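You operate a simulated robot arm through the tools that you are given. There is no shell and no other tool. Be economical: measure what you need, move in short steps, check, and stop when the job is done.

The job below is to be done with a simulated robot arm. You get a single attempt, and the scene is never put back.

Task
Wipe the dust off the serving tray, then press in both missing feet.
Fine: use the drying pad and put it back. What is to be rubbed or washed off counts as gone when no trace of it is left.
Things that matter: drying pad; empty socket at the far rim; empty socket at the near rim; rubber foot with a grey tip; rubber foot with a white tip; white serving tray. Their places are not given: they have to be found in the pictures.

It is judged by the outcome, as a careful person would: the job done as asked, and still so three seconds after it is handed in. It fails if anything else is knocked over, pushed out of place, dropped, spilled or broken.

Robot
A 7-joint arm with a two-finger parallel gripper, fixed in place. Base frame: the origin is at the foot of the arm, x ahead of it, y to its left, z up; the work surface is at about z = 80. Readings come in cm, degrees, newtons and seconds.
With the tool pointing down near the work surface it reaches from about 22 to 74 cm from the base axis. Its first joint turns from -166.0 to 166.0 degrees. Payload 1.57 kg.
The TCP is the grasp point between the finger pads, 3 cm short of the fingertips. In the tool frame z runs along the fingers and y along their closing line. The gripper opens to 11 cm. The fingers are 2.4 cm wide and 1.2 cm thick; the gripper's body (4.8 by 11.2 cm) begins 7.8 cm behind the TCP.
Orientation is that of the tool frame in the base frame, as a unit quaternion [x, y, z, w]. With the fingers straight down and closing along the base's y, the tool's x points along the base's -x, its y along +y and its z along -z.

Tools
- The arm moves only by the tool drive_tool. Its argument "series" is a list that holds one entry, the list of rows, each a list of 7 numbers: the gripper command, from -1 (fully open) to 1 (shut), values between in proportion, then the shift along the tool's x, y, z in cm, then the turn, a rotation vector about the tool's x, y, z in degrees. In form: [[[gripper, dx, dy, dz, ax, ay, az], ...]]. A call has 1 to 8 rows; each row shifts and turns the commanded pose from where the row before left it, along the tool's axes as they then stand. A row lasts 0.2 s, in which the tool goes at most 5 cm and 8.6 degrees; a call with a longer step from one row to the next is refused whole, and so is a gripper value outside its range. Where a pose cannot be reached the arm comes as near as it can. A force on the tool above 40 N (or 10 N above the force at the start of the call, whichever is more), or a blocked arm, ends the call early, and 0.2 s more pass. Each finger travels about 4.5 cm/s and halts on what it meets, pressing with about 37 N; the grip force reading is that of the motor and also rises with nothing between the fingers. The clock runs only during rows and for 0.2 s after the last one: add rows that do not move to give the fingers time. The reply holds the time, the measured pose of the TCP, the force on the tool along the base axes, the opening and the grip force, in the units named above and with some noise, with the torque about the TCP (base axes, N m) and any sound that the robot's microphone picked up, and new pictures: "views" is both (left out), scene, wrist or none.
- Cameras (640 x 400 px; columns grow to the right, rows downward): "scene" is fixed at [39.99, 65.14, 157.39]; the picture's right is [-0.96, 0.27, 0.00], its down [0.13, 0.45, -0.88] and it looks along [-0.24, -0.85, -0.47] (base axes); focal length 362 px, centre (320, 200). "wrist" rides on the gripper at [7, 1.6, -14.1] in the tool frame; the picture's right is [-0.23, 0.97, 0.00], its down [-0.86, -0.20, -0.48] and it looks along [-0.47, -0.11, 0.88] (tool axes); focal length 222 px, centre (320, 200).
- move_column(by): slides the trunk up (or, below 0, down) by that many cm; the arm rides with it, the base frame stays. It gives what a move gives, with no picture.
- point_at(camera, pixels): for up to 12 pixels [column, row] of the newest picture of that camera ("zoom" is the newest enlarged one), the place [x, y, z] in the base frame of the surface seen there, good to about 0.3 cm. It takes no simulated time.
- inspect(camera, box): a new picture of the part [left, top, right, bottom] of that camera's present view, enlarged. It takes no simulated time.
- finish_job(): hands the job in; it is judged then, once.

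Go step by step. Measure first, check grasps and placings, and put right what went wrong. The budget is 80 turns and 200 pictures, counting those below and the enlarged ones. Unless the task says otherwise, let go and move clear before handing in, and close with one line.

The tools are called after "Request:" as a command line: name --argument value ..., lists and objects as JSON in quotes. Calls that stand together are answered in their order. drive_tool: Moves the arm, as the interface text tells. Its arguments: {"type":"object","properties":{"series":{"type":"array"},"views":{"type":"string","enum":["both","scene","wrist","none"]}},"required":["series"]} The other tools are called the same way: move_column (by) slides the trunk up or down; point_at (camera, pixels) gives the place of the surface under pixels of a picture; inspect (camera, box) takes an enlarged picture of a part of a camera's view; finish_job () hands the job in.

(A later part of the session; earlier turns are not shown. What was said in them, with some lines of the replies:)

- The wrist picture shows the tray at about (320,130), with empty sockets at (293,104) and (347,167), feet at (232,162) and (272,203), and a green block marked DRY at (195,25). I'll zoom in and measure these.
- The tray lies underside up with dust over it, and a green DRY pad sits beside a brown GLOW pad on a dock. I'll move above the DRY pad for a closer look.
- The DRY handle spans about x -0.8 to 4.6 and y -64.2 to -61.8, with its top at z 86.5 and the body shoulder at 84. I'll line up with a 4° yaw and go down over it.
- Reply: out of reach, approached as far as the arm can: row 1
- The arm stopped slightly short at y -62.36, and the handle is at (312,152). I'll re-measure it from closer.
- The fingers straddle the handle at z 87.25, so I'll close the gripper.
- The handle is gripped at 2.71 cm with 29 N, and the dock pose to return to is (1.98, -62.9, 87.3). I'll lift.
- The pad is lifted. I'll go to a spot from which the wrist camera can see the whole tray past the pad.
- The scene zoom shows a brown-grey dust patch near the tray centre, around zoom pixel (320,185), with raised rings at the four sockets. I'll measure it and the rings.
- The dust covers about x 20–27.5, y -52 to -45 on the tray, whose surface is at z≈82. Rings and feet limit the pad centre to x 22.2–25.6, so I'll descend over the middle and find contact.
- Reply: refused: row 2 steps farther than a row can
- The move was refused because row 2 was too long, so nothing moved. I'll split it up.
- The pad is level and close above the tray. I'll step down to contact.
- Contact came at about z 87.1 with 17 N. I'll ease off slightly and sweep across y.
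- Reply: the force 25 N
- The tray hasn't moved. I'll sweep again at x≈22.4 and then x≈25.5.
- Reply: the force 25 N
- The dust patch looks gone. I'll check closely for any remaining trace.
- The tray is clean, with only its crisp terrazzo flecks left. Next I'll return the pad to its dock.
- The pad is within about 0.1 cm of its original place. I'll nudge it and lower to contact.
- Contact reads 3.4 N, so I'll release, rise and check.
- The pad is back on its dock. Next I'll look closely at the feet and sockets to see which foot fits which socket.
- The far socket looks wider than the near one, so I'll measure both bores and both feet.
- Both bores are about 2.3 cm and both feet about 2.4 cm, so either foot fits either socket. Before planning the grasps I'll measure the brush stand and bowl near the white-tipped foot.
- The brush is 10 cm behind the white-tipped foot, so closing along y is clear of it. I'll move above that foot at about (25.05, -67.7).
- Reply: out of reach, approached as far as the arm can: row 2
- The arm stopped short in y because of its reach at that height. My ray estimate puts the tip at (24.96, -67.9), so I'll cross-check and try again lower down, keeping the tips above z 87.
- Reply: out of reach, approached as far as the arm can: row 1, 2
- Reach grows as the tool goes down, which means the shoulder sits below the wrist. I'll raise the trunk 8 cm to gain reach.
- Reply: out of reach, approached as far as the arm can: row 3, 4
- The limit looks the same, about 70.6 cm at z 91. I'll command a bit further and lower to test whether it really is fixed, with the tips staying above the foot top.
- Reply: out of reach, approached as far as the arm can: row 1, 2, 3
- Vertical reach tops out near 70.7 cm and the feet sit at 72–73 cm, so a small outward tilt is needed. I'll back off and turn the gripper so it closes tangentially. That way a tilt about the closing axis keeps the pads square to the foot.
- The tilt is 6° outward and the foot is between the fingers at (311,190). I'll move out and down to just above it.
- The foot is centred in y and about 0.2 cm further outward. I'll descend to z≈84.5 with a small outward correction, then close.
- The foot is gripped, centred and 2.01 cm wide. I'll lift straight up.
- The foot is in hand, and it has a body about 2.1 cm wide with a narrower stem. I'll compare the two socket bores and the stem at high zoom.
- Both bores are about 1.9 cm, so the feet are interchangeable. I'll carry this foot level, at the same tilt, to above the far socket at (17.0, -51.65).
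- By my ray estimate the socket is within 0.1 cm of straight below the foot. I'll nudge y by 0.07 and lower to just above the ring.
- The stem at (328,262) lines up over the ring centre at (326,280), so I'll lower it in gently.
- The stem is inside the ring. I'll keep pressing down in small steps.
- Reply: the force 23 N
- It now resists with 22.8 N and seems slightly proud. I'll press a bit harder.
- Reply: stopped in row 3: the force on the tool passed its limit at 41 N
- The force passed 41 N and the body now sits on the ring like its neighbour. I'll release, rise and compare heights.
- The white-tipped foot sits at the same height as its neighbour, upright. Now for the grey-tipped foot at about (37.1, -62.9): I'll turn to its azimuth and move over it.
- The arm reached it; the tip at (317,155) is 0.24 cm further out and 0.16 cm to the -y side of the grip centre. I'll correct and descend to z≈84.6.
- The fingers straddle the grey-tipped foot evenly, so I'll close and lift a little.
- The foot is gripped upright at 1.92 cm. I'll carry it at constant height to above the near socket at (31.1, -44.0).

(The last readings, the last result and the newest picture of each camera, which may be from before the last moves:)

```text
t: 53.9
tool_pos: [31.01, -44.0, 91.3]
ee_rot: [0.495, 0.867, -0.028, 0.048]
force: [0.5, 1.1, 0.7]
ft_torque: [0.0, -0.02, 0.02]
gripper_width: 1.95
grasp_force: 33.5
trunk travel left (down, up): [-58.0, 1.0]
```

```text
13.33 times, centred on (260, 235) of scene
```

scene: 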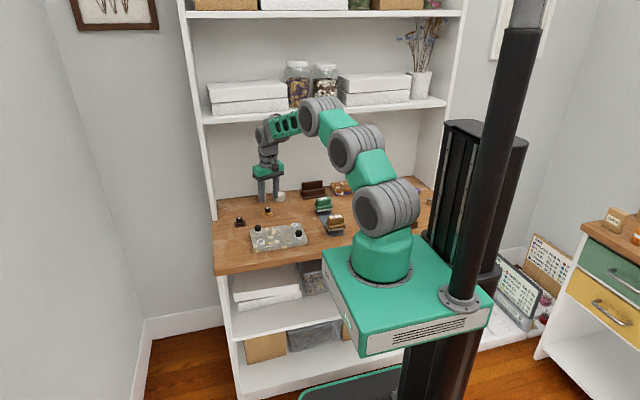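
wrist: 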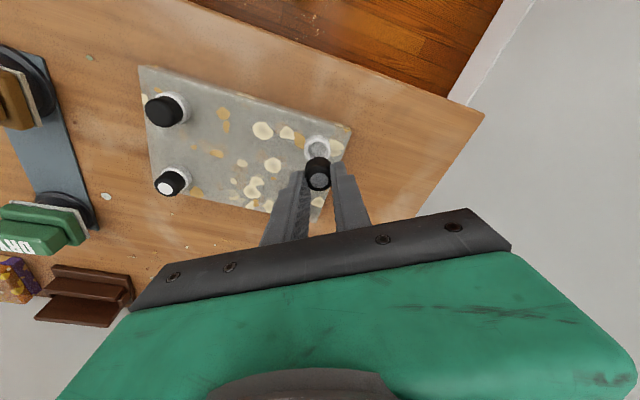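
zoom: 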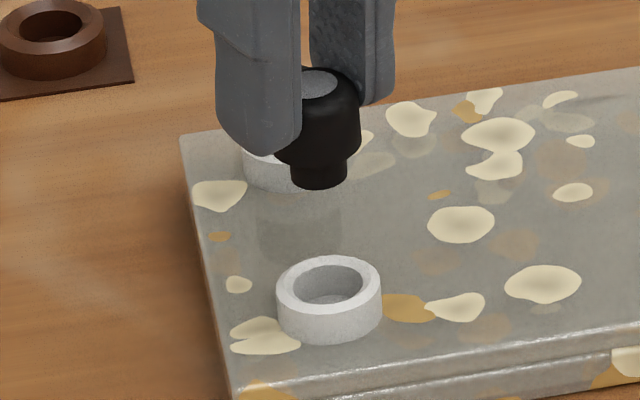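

My ray estimate puts the socket 0.28 cm outward and 0.14 cm to -y of the foot. I'll correct and lower to just above the ring.

Request:
drive_tool --series '[[[1, -0.17, -0.14, 1, 0, 0, 0], [1, 0.11, 0, 1, 0, 0, 0], [1, 0.11, 0, 1.2, 0, 0, 0], [1, 0, 0, 0, 0, 0, 0]]]' --views "wrist"

Request:
inspect --camera "wrist" --box '[272, 130, 368, 190]'

Request:
inspect --camera "scene" --box '[244, 227, 276, 247]'

```text
t: 54.9
tool_pos: [31.15, -44.36, 88.17]
ee_rot: [0.496, 0.867, -0.029, 0.047]
force: [-0.1, 0.1, 0.3]
ft_torque: [-0.03, 0.01, 0.02]
gripper_width: 1.96
grasp_force: 33.3
trunk travel left (down, up): [-58.0, 1.0]
```

wrist: 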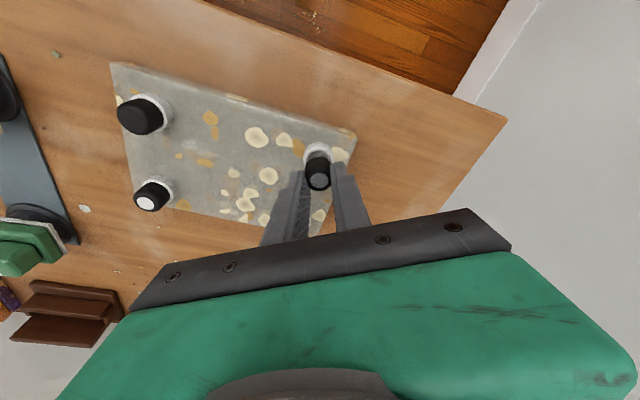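

```text
6.67 times, centred on (320, 160) of wrist
```

zoom: 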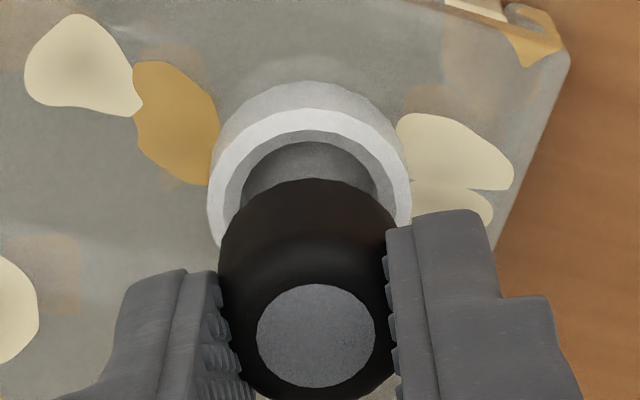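

```text
16.00 times, centred on (260, 237) of scene
```

zoom: 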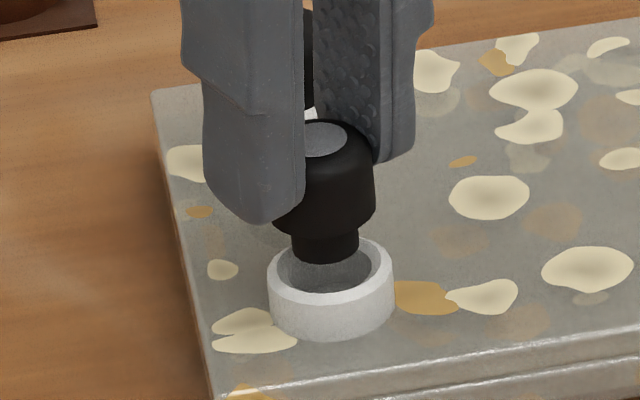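

The stem sits about 0.15 cm towards the back of the bore. I'll correct inward by 0.15 and lower it in.

Request:
drive_tool --series '[[[1, 0.15, 0, -0.02, 0, 0, 0], [1, 0.05, 0, 0.5, 0, 0, 0], [1, 0.05, 0, 0.4, 0, 0, 0], [1, 0.03, 0, 0.3, 0, 0, 0], [1, 0, 0, 0, 0, 0, 0]]]' --views "none"

Request:
inspect --camera "scene" --box '[244, 227, 276, 247]'

```text
t: 56.1
tool_pos: [31.05, -44.35, 87.05]
ee_rot: [0.496, 0.867, -0.028, 0.047]
force: [0.4, -0.6, -0.6]
ft_torque: [-0.02, -0.03, 0.02]
gripper_width: 1.93
grasp_force: 33.1
trunk travel left (down, up): [-58.0, 1.0]
```

```text
16.00 times, centred on (260, 237) of scene
```

zoom: 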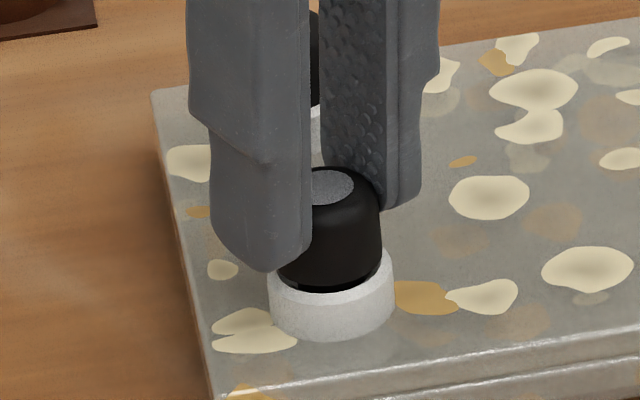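

The stem is in with no resistance, so I'll press down to the seat in small steps.

Request:
drive_tool --series '[[[1, 0.03, 0, 0.25, 0, 0, 0], [1, 0.02, 0, 0.2, 0, 0, 0], [1, 0.01, 0, 0.15, 0, 0, 0], [1, 0.01, 0, 0.1, 0, 0, 0], [1, 0.01, 0, 0.08, 0, 0, 0], [1, 0, 0, 0, 0, 0, 0]]]' --views "none"

Request:
inspect --camera "scene" --box '[244, 227, 276, 247]'

```text
t: 57.5
tool_pos: [31.06, -44.67, 86.67]
ee_rot: [0.495, 0.867, -0.029, 0.051]
force: [-5.4, 7.6, 19.2]
ft_torque: [0.33, 0.19, -0.03]
gripper_width: 1.92
grasp_force: 32.9
trunk travel left (down, up): [-58.0, 1.0]
stopped in row 6: the force on the tool passed its limit at 41 N (the readings are from after the stop); the commanded pose is now the measured one
```

```text
16.00 times, centred on (260, 237) of scene
```

zoom: 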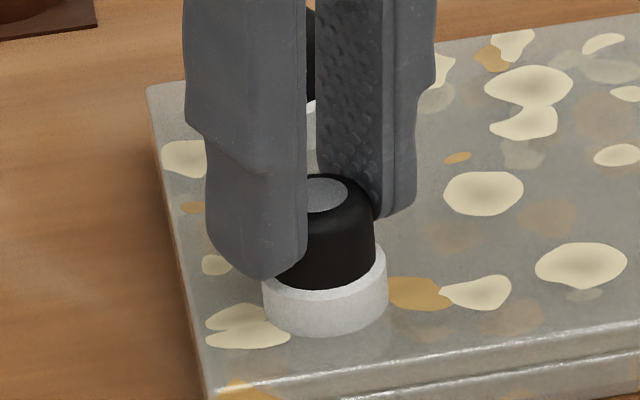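

The force limit tripped and the tray slid slightly, with its features shifted about 6 zoom px. I'll release, rise and check how the foot is seated.

Request:
drive_tool --series '[[[0.5, 0, 0, 0, 0, 0, 0], [0.2, 0, 0, 0, 0, 0, 0], [0.2, 0, 0, 0, 0, 0, 0], [0.2, -0.1, 0, -1, 0, 0, 0], [0.2, -0.3, 0, -3, 0, 0, 0], [0.2, -0.3, 0, -3, 0, 0, 0], [0.2, 0, 0, 0, 0, 0, 0]]]' --views "wrist"

Request:
inspect --camera "scene" --box '[240, 220, 288, 250]'

Request:
inspect --camera "scene" --box '[240, 210, 320, 260]'

```text
t: 59.1
tool_pos: [31.15, -44.59, 93.52]
ee_rot: [0.495, 0.867, -0.029, 0.05]
force: [-0.4, 0.3, 0.7]
ft_torque: [-0.03, -0.03, 0.0]
gripper_width: 4.4
grasp_force: 0.0
trunk travel left (down, up): [-58.0, 1.0]
```

wrist: 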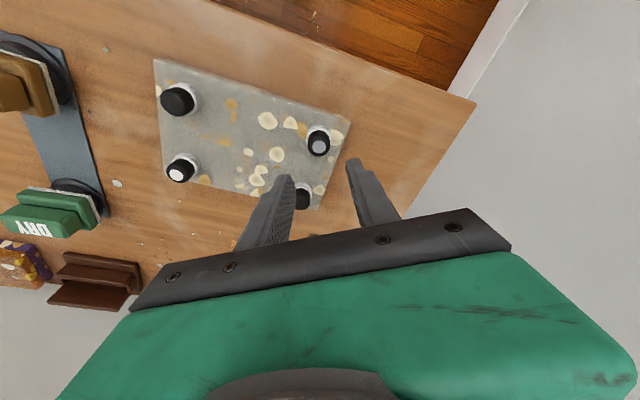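

```text
13.33 times, centred on (264, 235) of scene
```

zoom: 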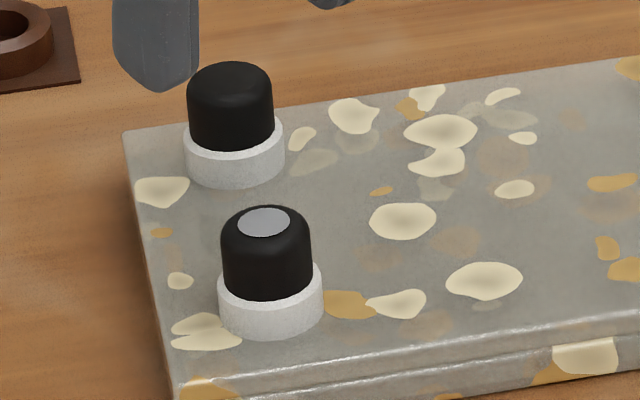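

```text
8.00 times, centred on (280, 235) of scene
```

zoom: 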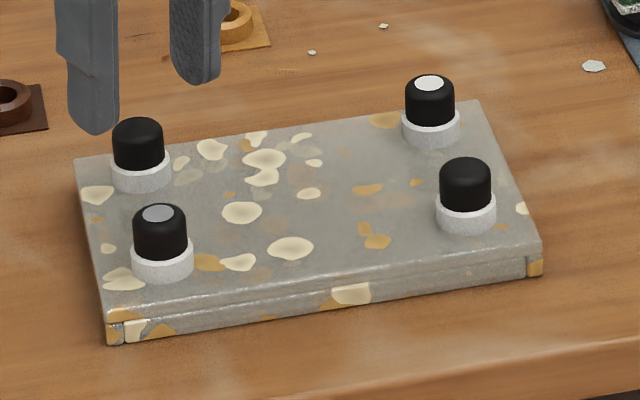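

Both new feet look level with the fixed ones; the grey one may be about 0.1 cm proud. I'll measure the tips, then straighten the tool so I can press it from above with closed fingers.

Request:
point_at --camera "wrist" --pixels '[[319, 146], [317, 147], [321, 145], [176, 174], [174, 175], [174, 97], [178, 96]]'

Request:
drive_tool --series '[[[1, 0, 0, 0, 0, 3.2, 0], [1, 0, 0, 0, 0, 3.2, 0], [1, 0, 0, 0, 0, 0, 0], [1, 0, 0, 0, 0, 0, 0]]]' --views "wrist"

Request:
inspect --camera "wrist" --box '[272, 130, 368, 190]'

```text
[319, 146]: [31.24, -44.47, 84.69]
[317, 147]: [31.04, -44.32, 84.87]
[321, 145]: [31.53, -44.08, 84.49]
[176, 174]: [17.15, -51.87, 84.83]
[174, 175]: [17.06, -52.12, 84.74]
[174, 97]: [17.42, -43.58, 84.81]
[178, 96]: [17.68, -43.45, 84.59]
```

```text
t: 60.1
tool_pos: [31.12, -44.58, 93.57]
ee_rot: [0.496, 0.869, -0.001, 0.002]
force: [-0.5, -0.7, -0.2]
ft_torque: [0.03, 0.01, 0.01]
gripper_width: 0.0
grasp_force: 21.3
trunk travel left (down, up): [-58.0, 1.0]
```

wrist: 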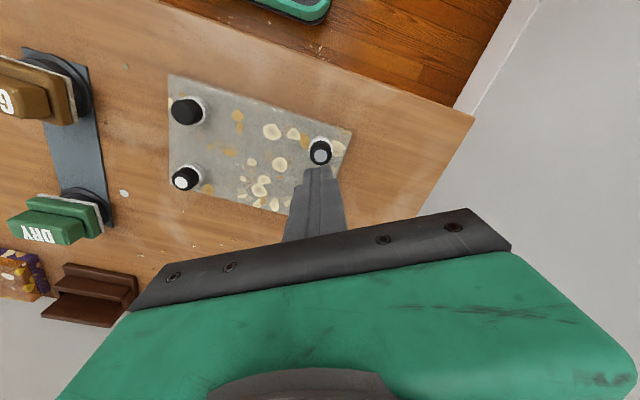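

```text
6.67 times, centred on (320, 160) of wrist
```

zoom: 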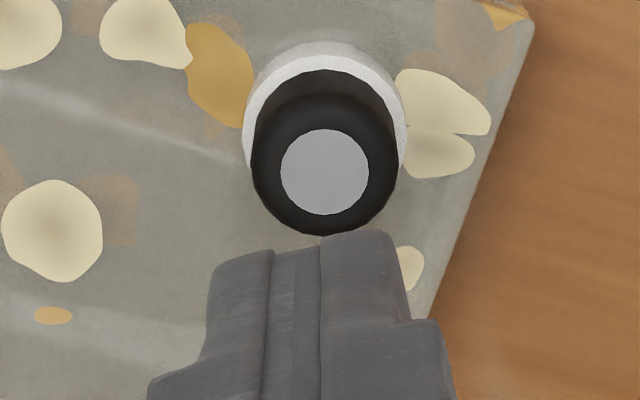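

The grey tip is directly below the closed fingertips. I'll go down and press lightly from above.

Request:
drive_tool --series '[[[1, 0, 0, 2.5, 0, 0, 0], [1, 0, 0, 2.5, 0, 0, 0], [1, 0, 0, 0.4, 0, 0, 0], [1, 0, 0, 0.2, 0, 0, 0], [1, 0, 0, 0.15, 0, 0, 0], [1, 0, 0, 0.1, 0, 0, 0], [1, 0, 0, 0, 0, 0, 0]]]' --views "none"

Request:
inspect --camera "scene" --box '[240, 220, 288, 250]'

```text
t: 61.7
tool_pos: [31.13, -44.6, 87.72]
ee_rot: [0.497, 0.868, -0.003, 0.002]
force: [-2.1, 0.5, 11.8]
ft_torque: [0.11, 0.09, 0.03]
gripper_width: 0.0
grasp_force: 21.2
trunk travel left (down, up): [-58.0, 1.0]
```

```text
13.33 times, centred on (264, 235) of scene
```

zoom: 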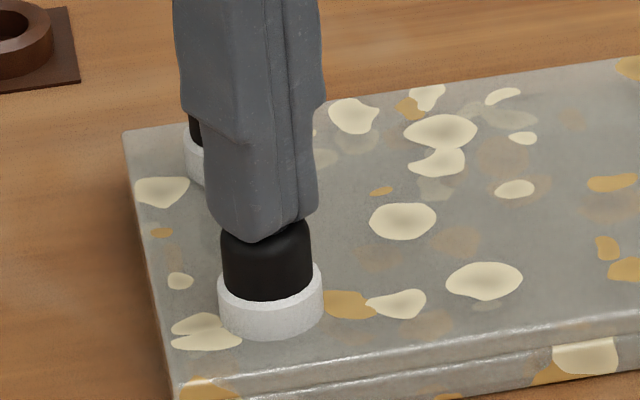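

Contact at z 87.72 puts the foot top at 84.7, with 11.8 N. I'll press to about 35 N to see whether it goes further.

Request:
drive_tool --series '[[[1, 0, 0, 0.12, 0, 0, 0], [1, 0, 0, 0.1, 0, 0, 0], [1, 0, 0, 0.06, 0, 0, 0], [1, 0, 0, 0, 0, 0, 0]]]' --views "none"

```text
t: 62.5
tool_pos: [31.19, -44.78, 87.8]
ee_rot: [0.496, 0.868, -0.004, 0.005]
force: [-6.3, 9.0, 20.2]
ft_torque: [0.35, 0.24, 0.0]
gripper_width: 0.01
grasp_force: 21.7
trunk travel left (down, up): [-58.0, 1.0]
stopped in row 4: the force on the tool passed its limit at 42 N (the readings are from after the stop); the commanded pose is now the measured one
```

It holds solid at 42 N with its top at 84.7, the same as the others, so it's seated. I'll retract clear and do a final check.

Request:
drive_tool --series '[[[1, 0, 0, -2, 0, 0, 0], [1, 0, 0, -4, 0, 0, 0], [1, 0, 0, -4, 0, 0, 0], [0.5, 4, 0, -3, 0, 0, 0], [0.5, 4, 0, 0, 0, 0, 0], [0.5, 0, 0, 0, 0, 0, 0]]]' --views "both"

Request:
inspect --camera "scene" --box '[248, 216, 312, 256]'

Request:
inspect --camera "scene" --box '[210, 160, 370, 260]'

```text
t: 64.0
tool_pos: [26.94, -38.04, 100.71]
ee_rot: [0.496, 0.868, -0.003, 0.003]
force: [0.1, 0.0, 0.1]
ft_torque: [-0.01, -0.01, 0.01]
gripper_width: 2.79
grasp_force: 0.1
trunk travel left (down, up): [-58.0, 1.0]
```

scene: 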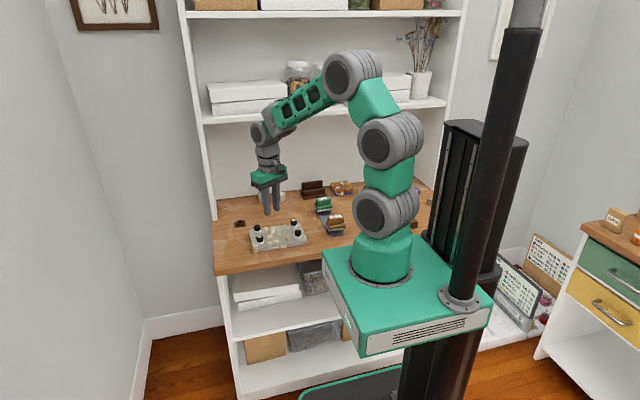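
wrist: 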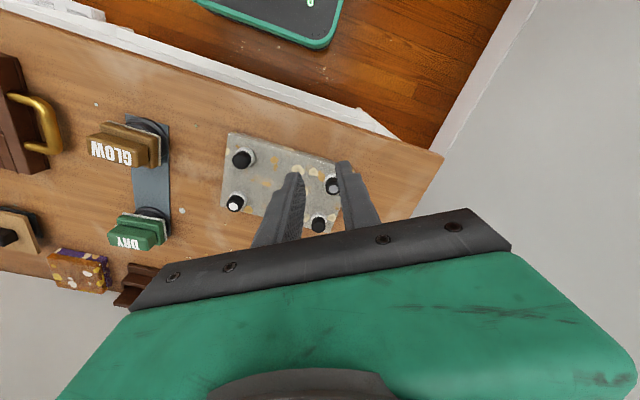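

```text
10.00 times, centred on (280, 236) of scene
```

zoom: 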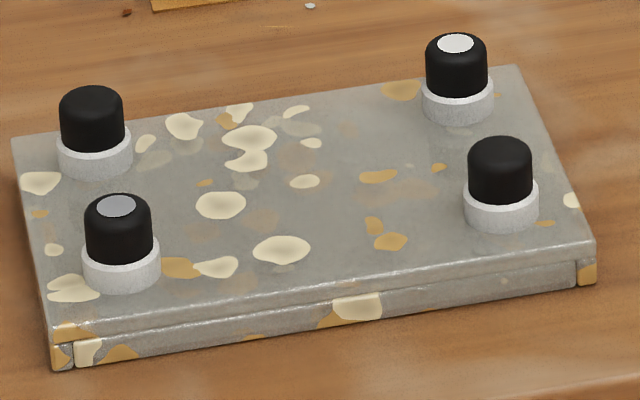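

```text
4.00 times, centred on (290, 210) of scene
```

zoom: 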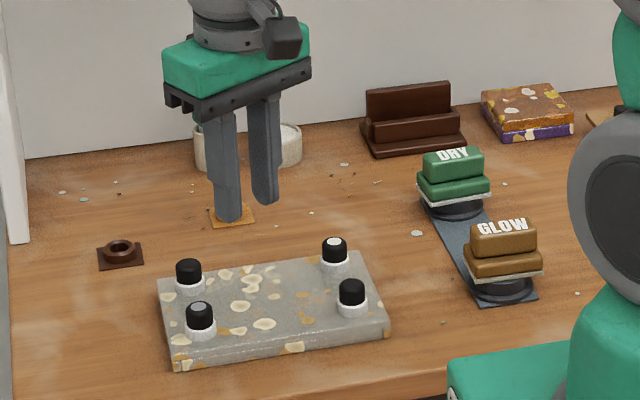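

The latest pictures show a clean tray with all four feet upright at matching heights. The DRY pad is on its dock and the gripper is clear, so I'm handing in.

Request:
finish_job

```text
The job is handed in.
```

The tray is wiped clean, the drying pad is back on its dock, and both feet are pressed in: white tip in the far socket, grey tip in the near one. The tray slid about 0.2 cm while I pressed in the grey-tipped foot.
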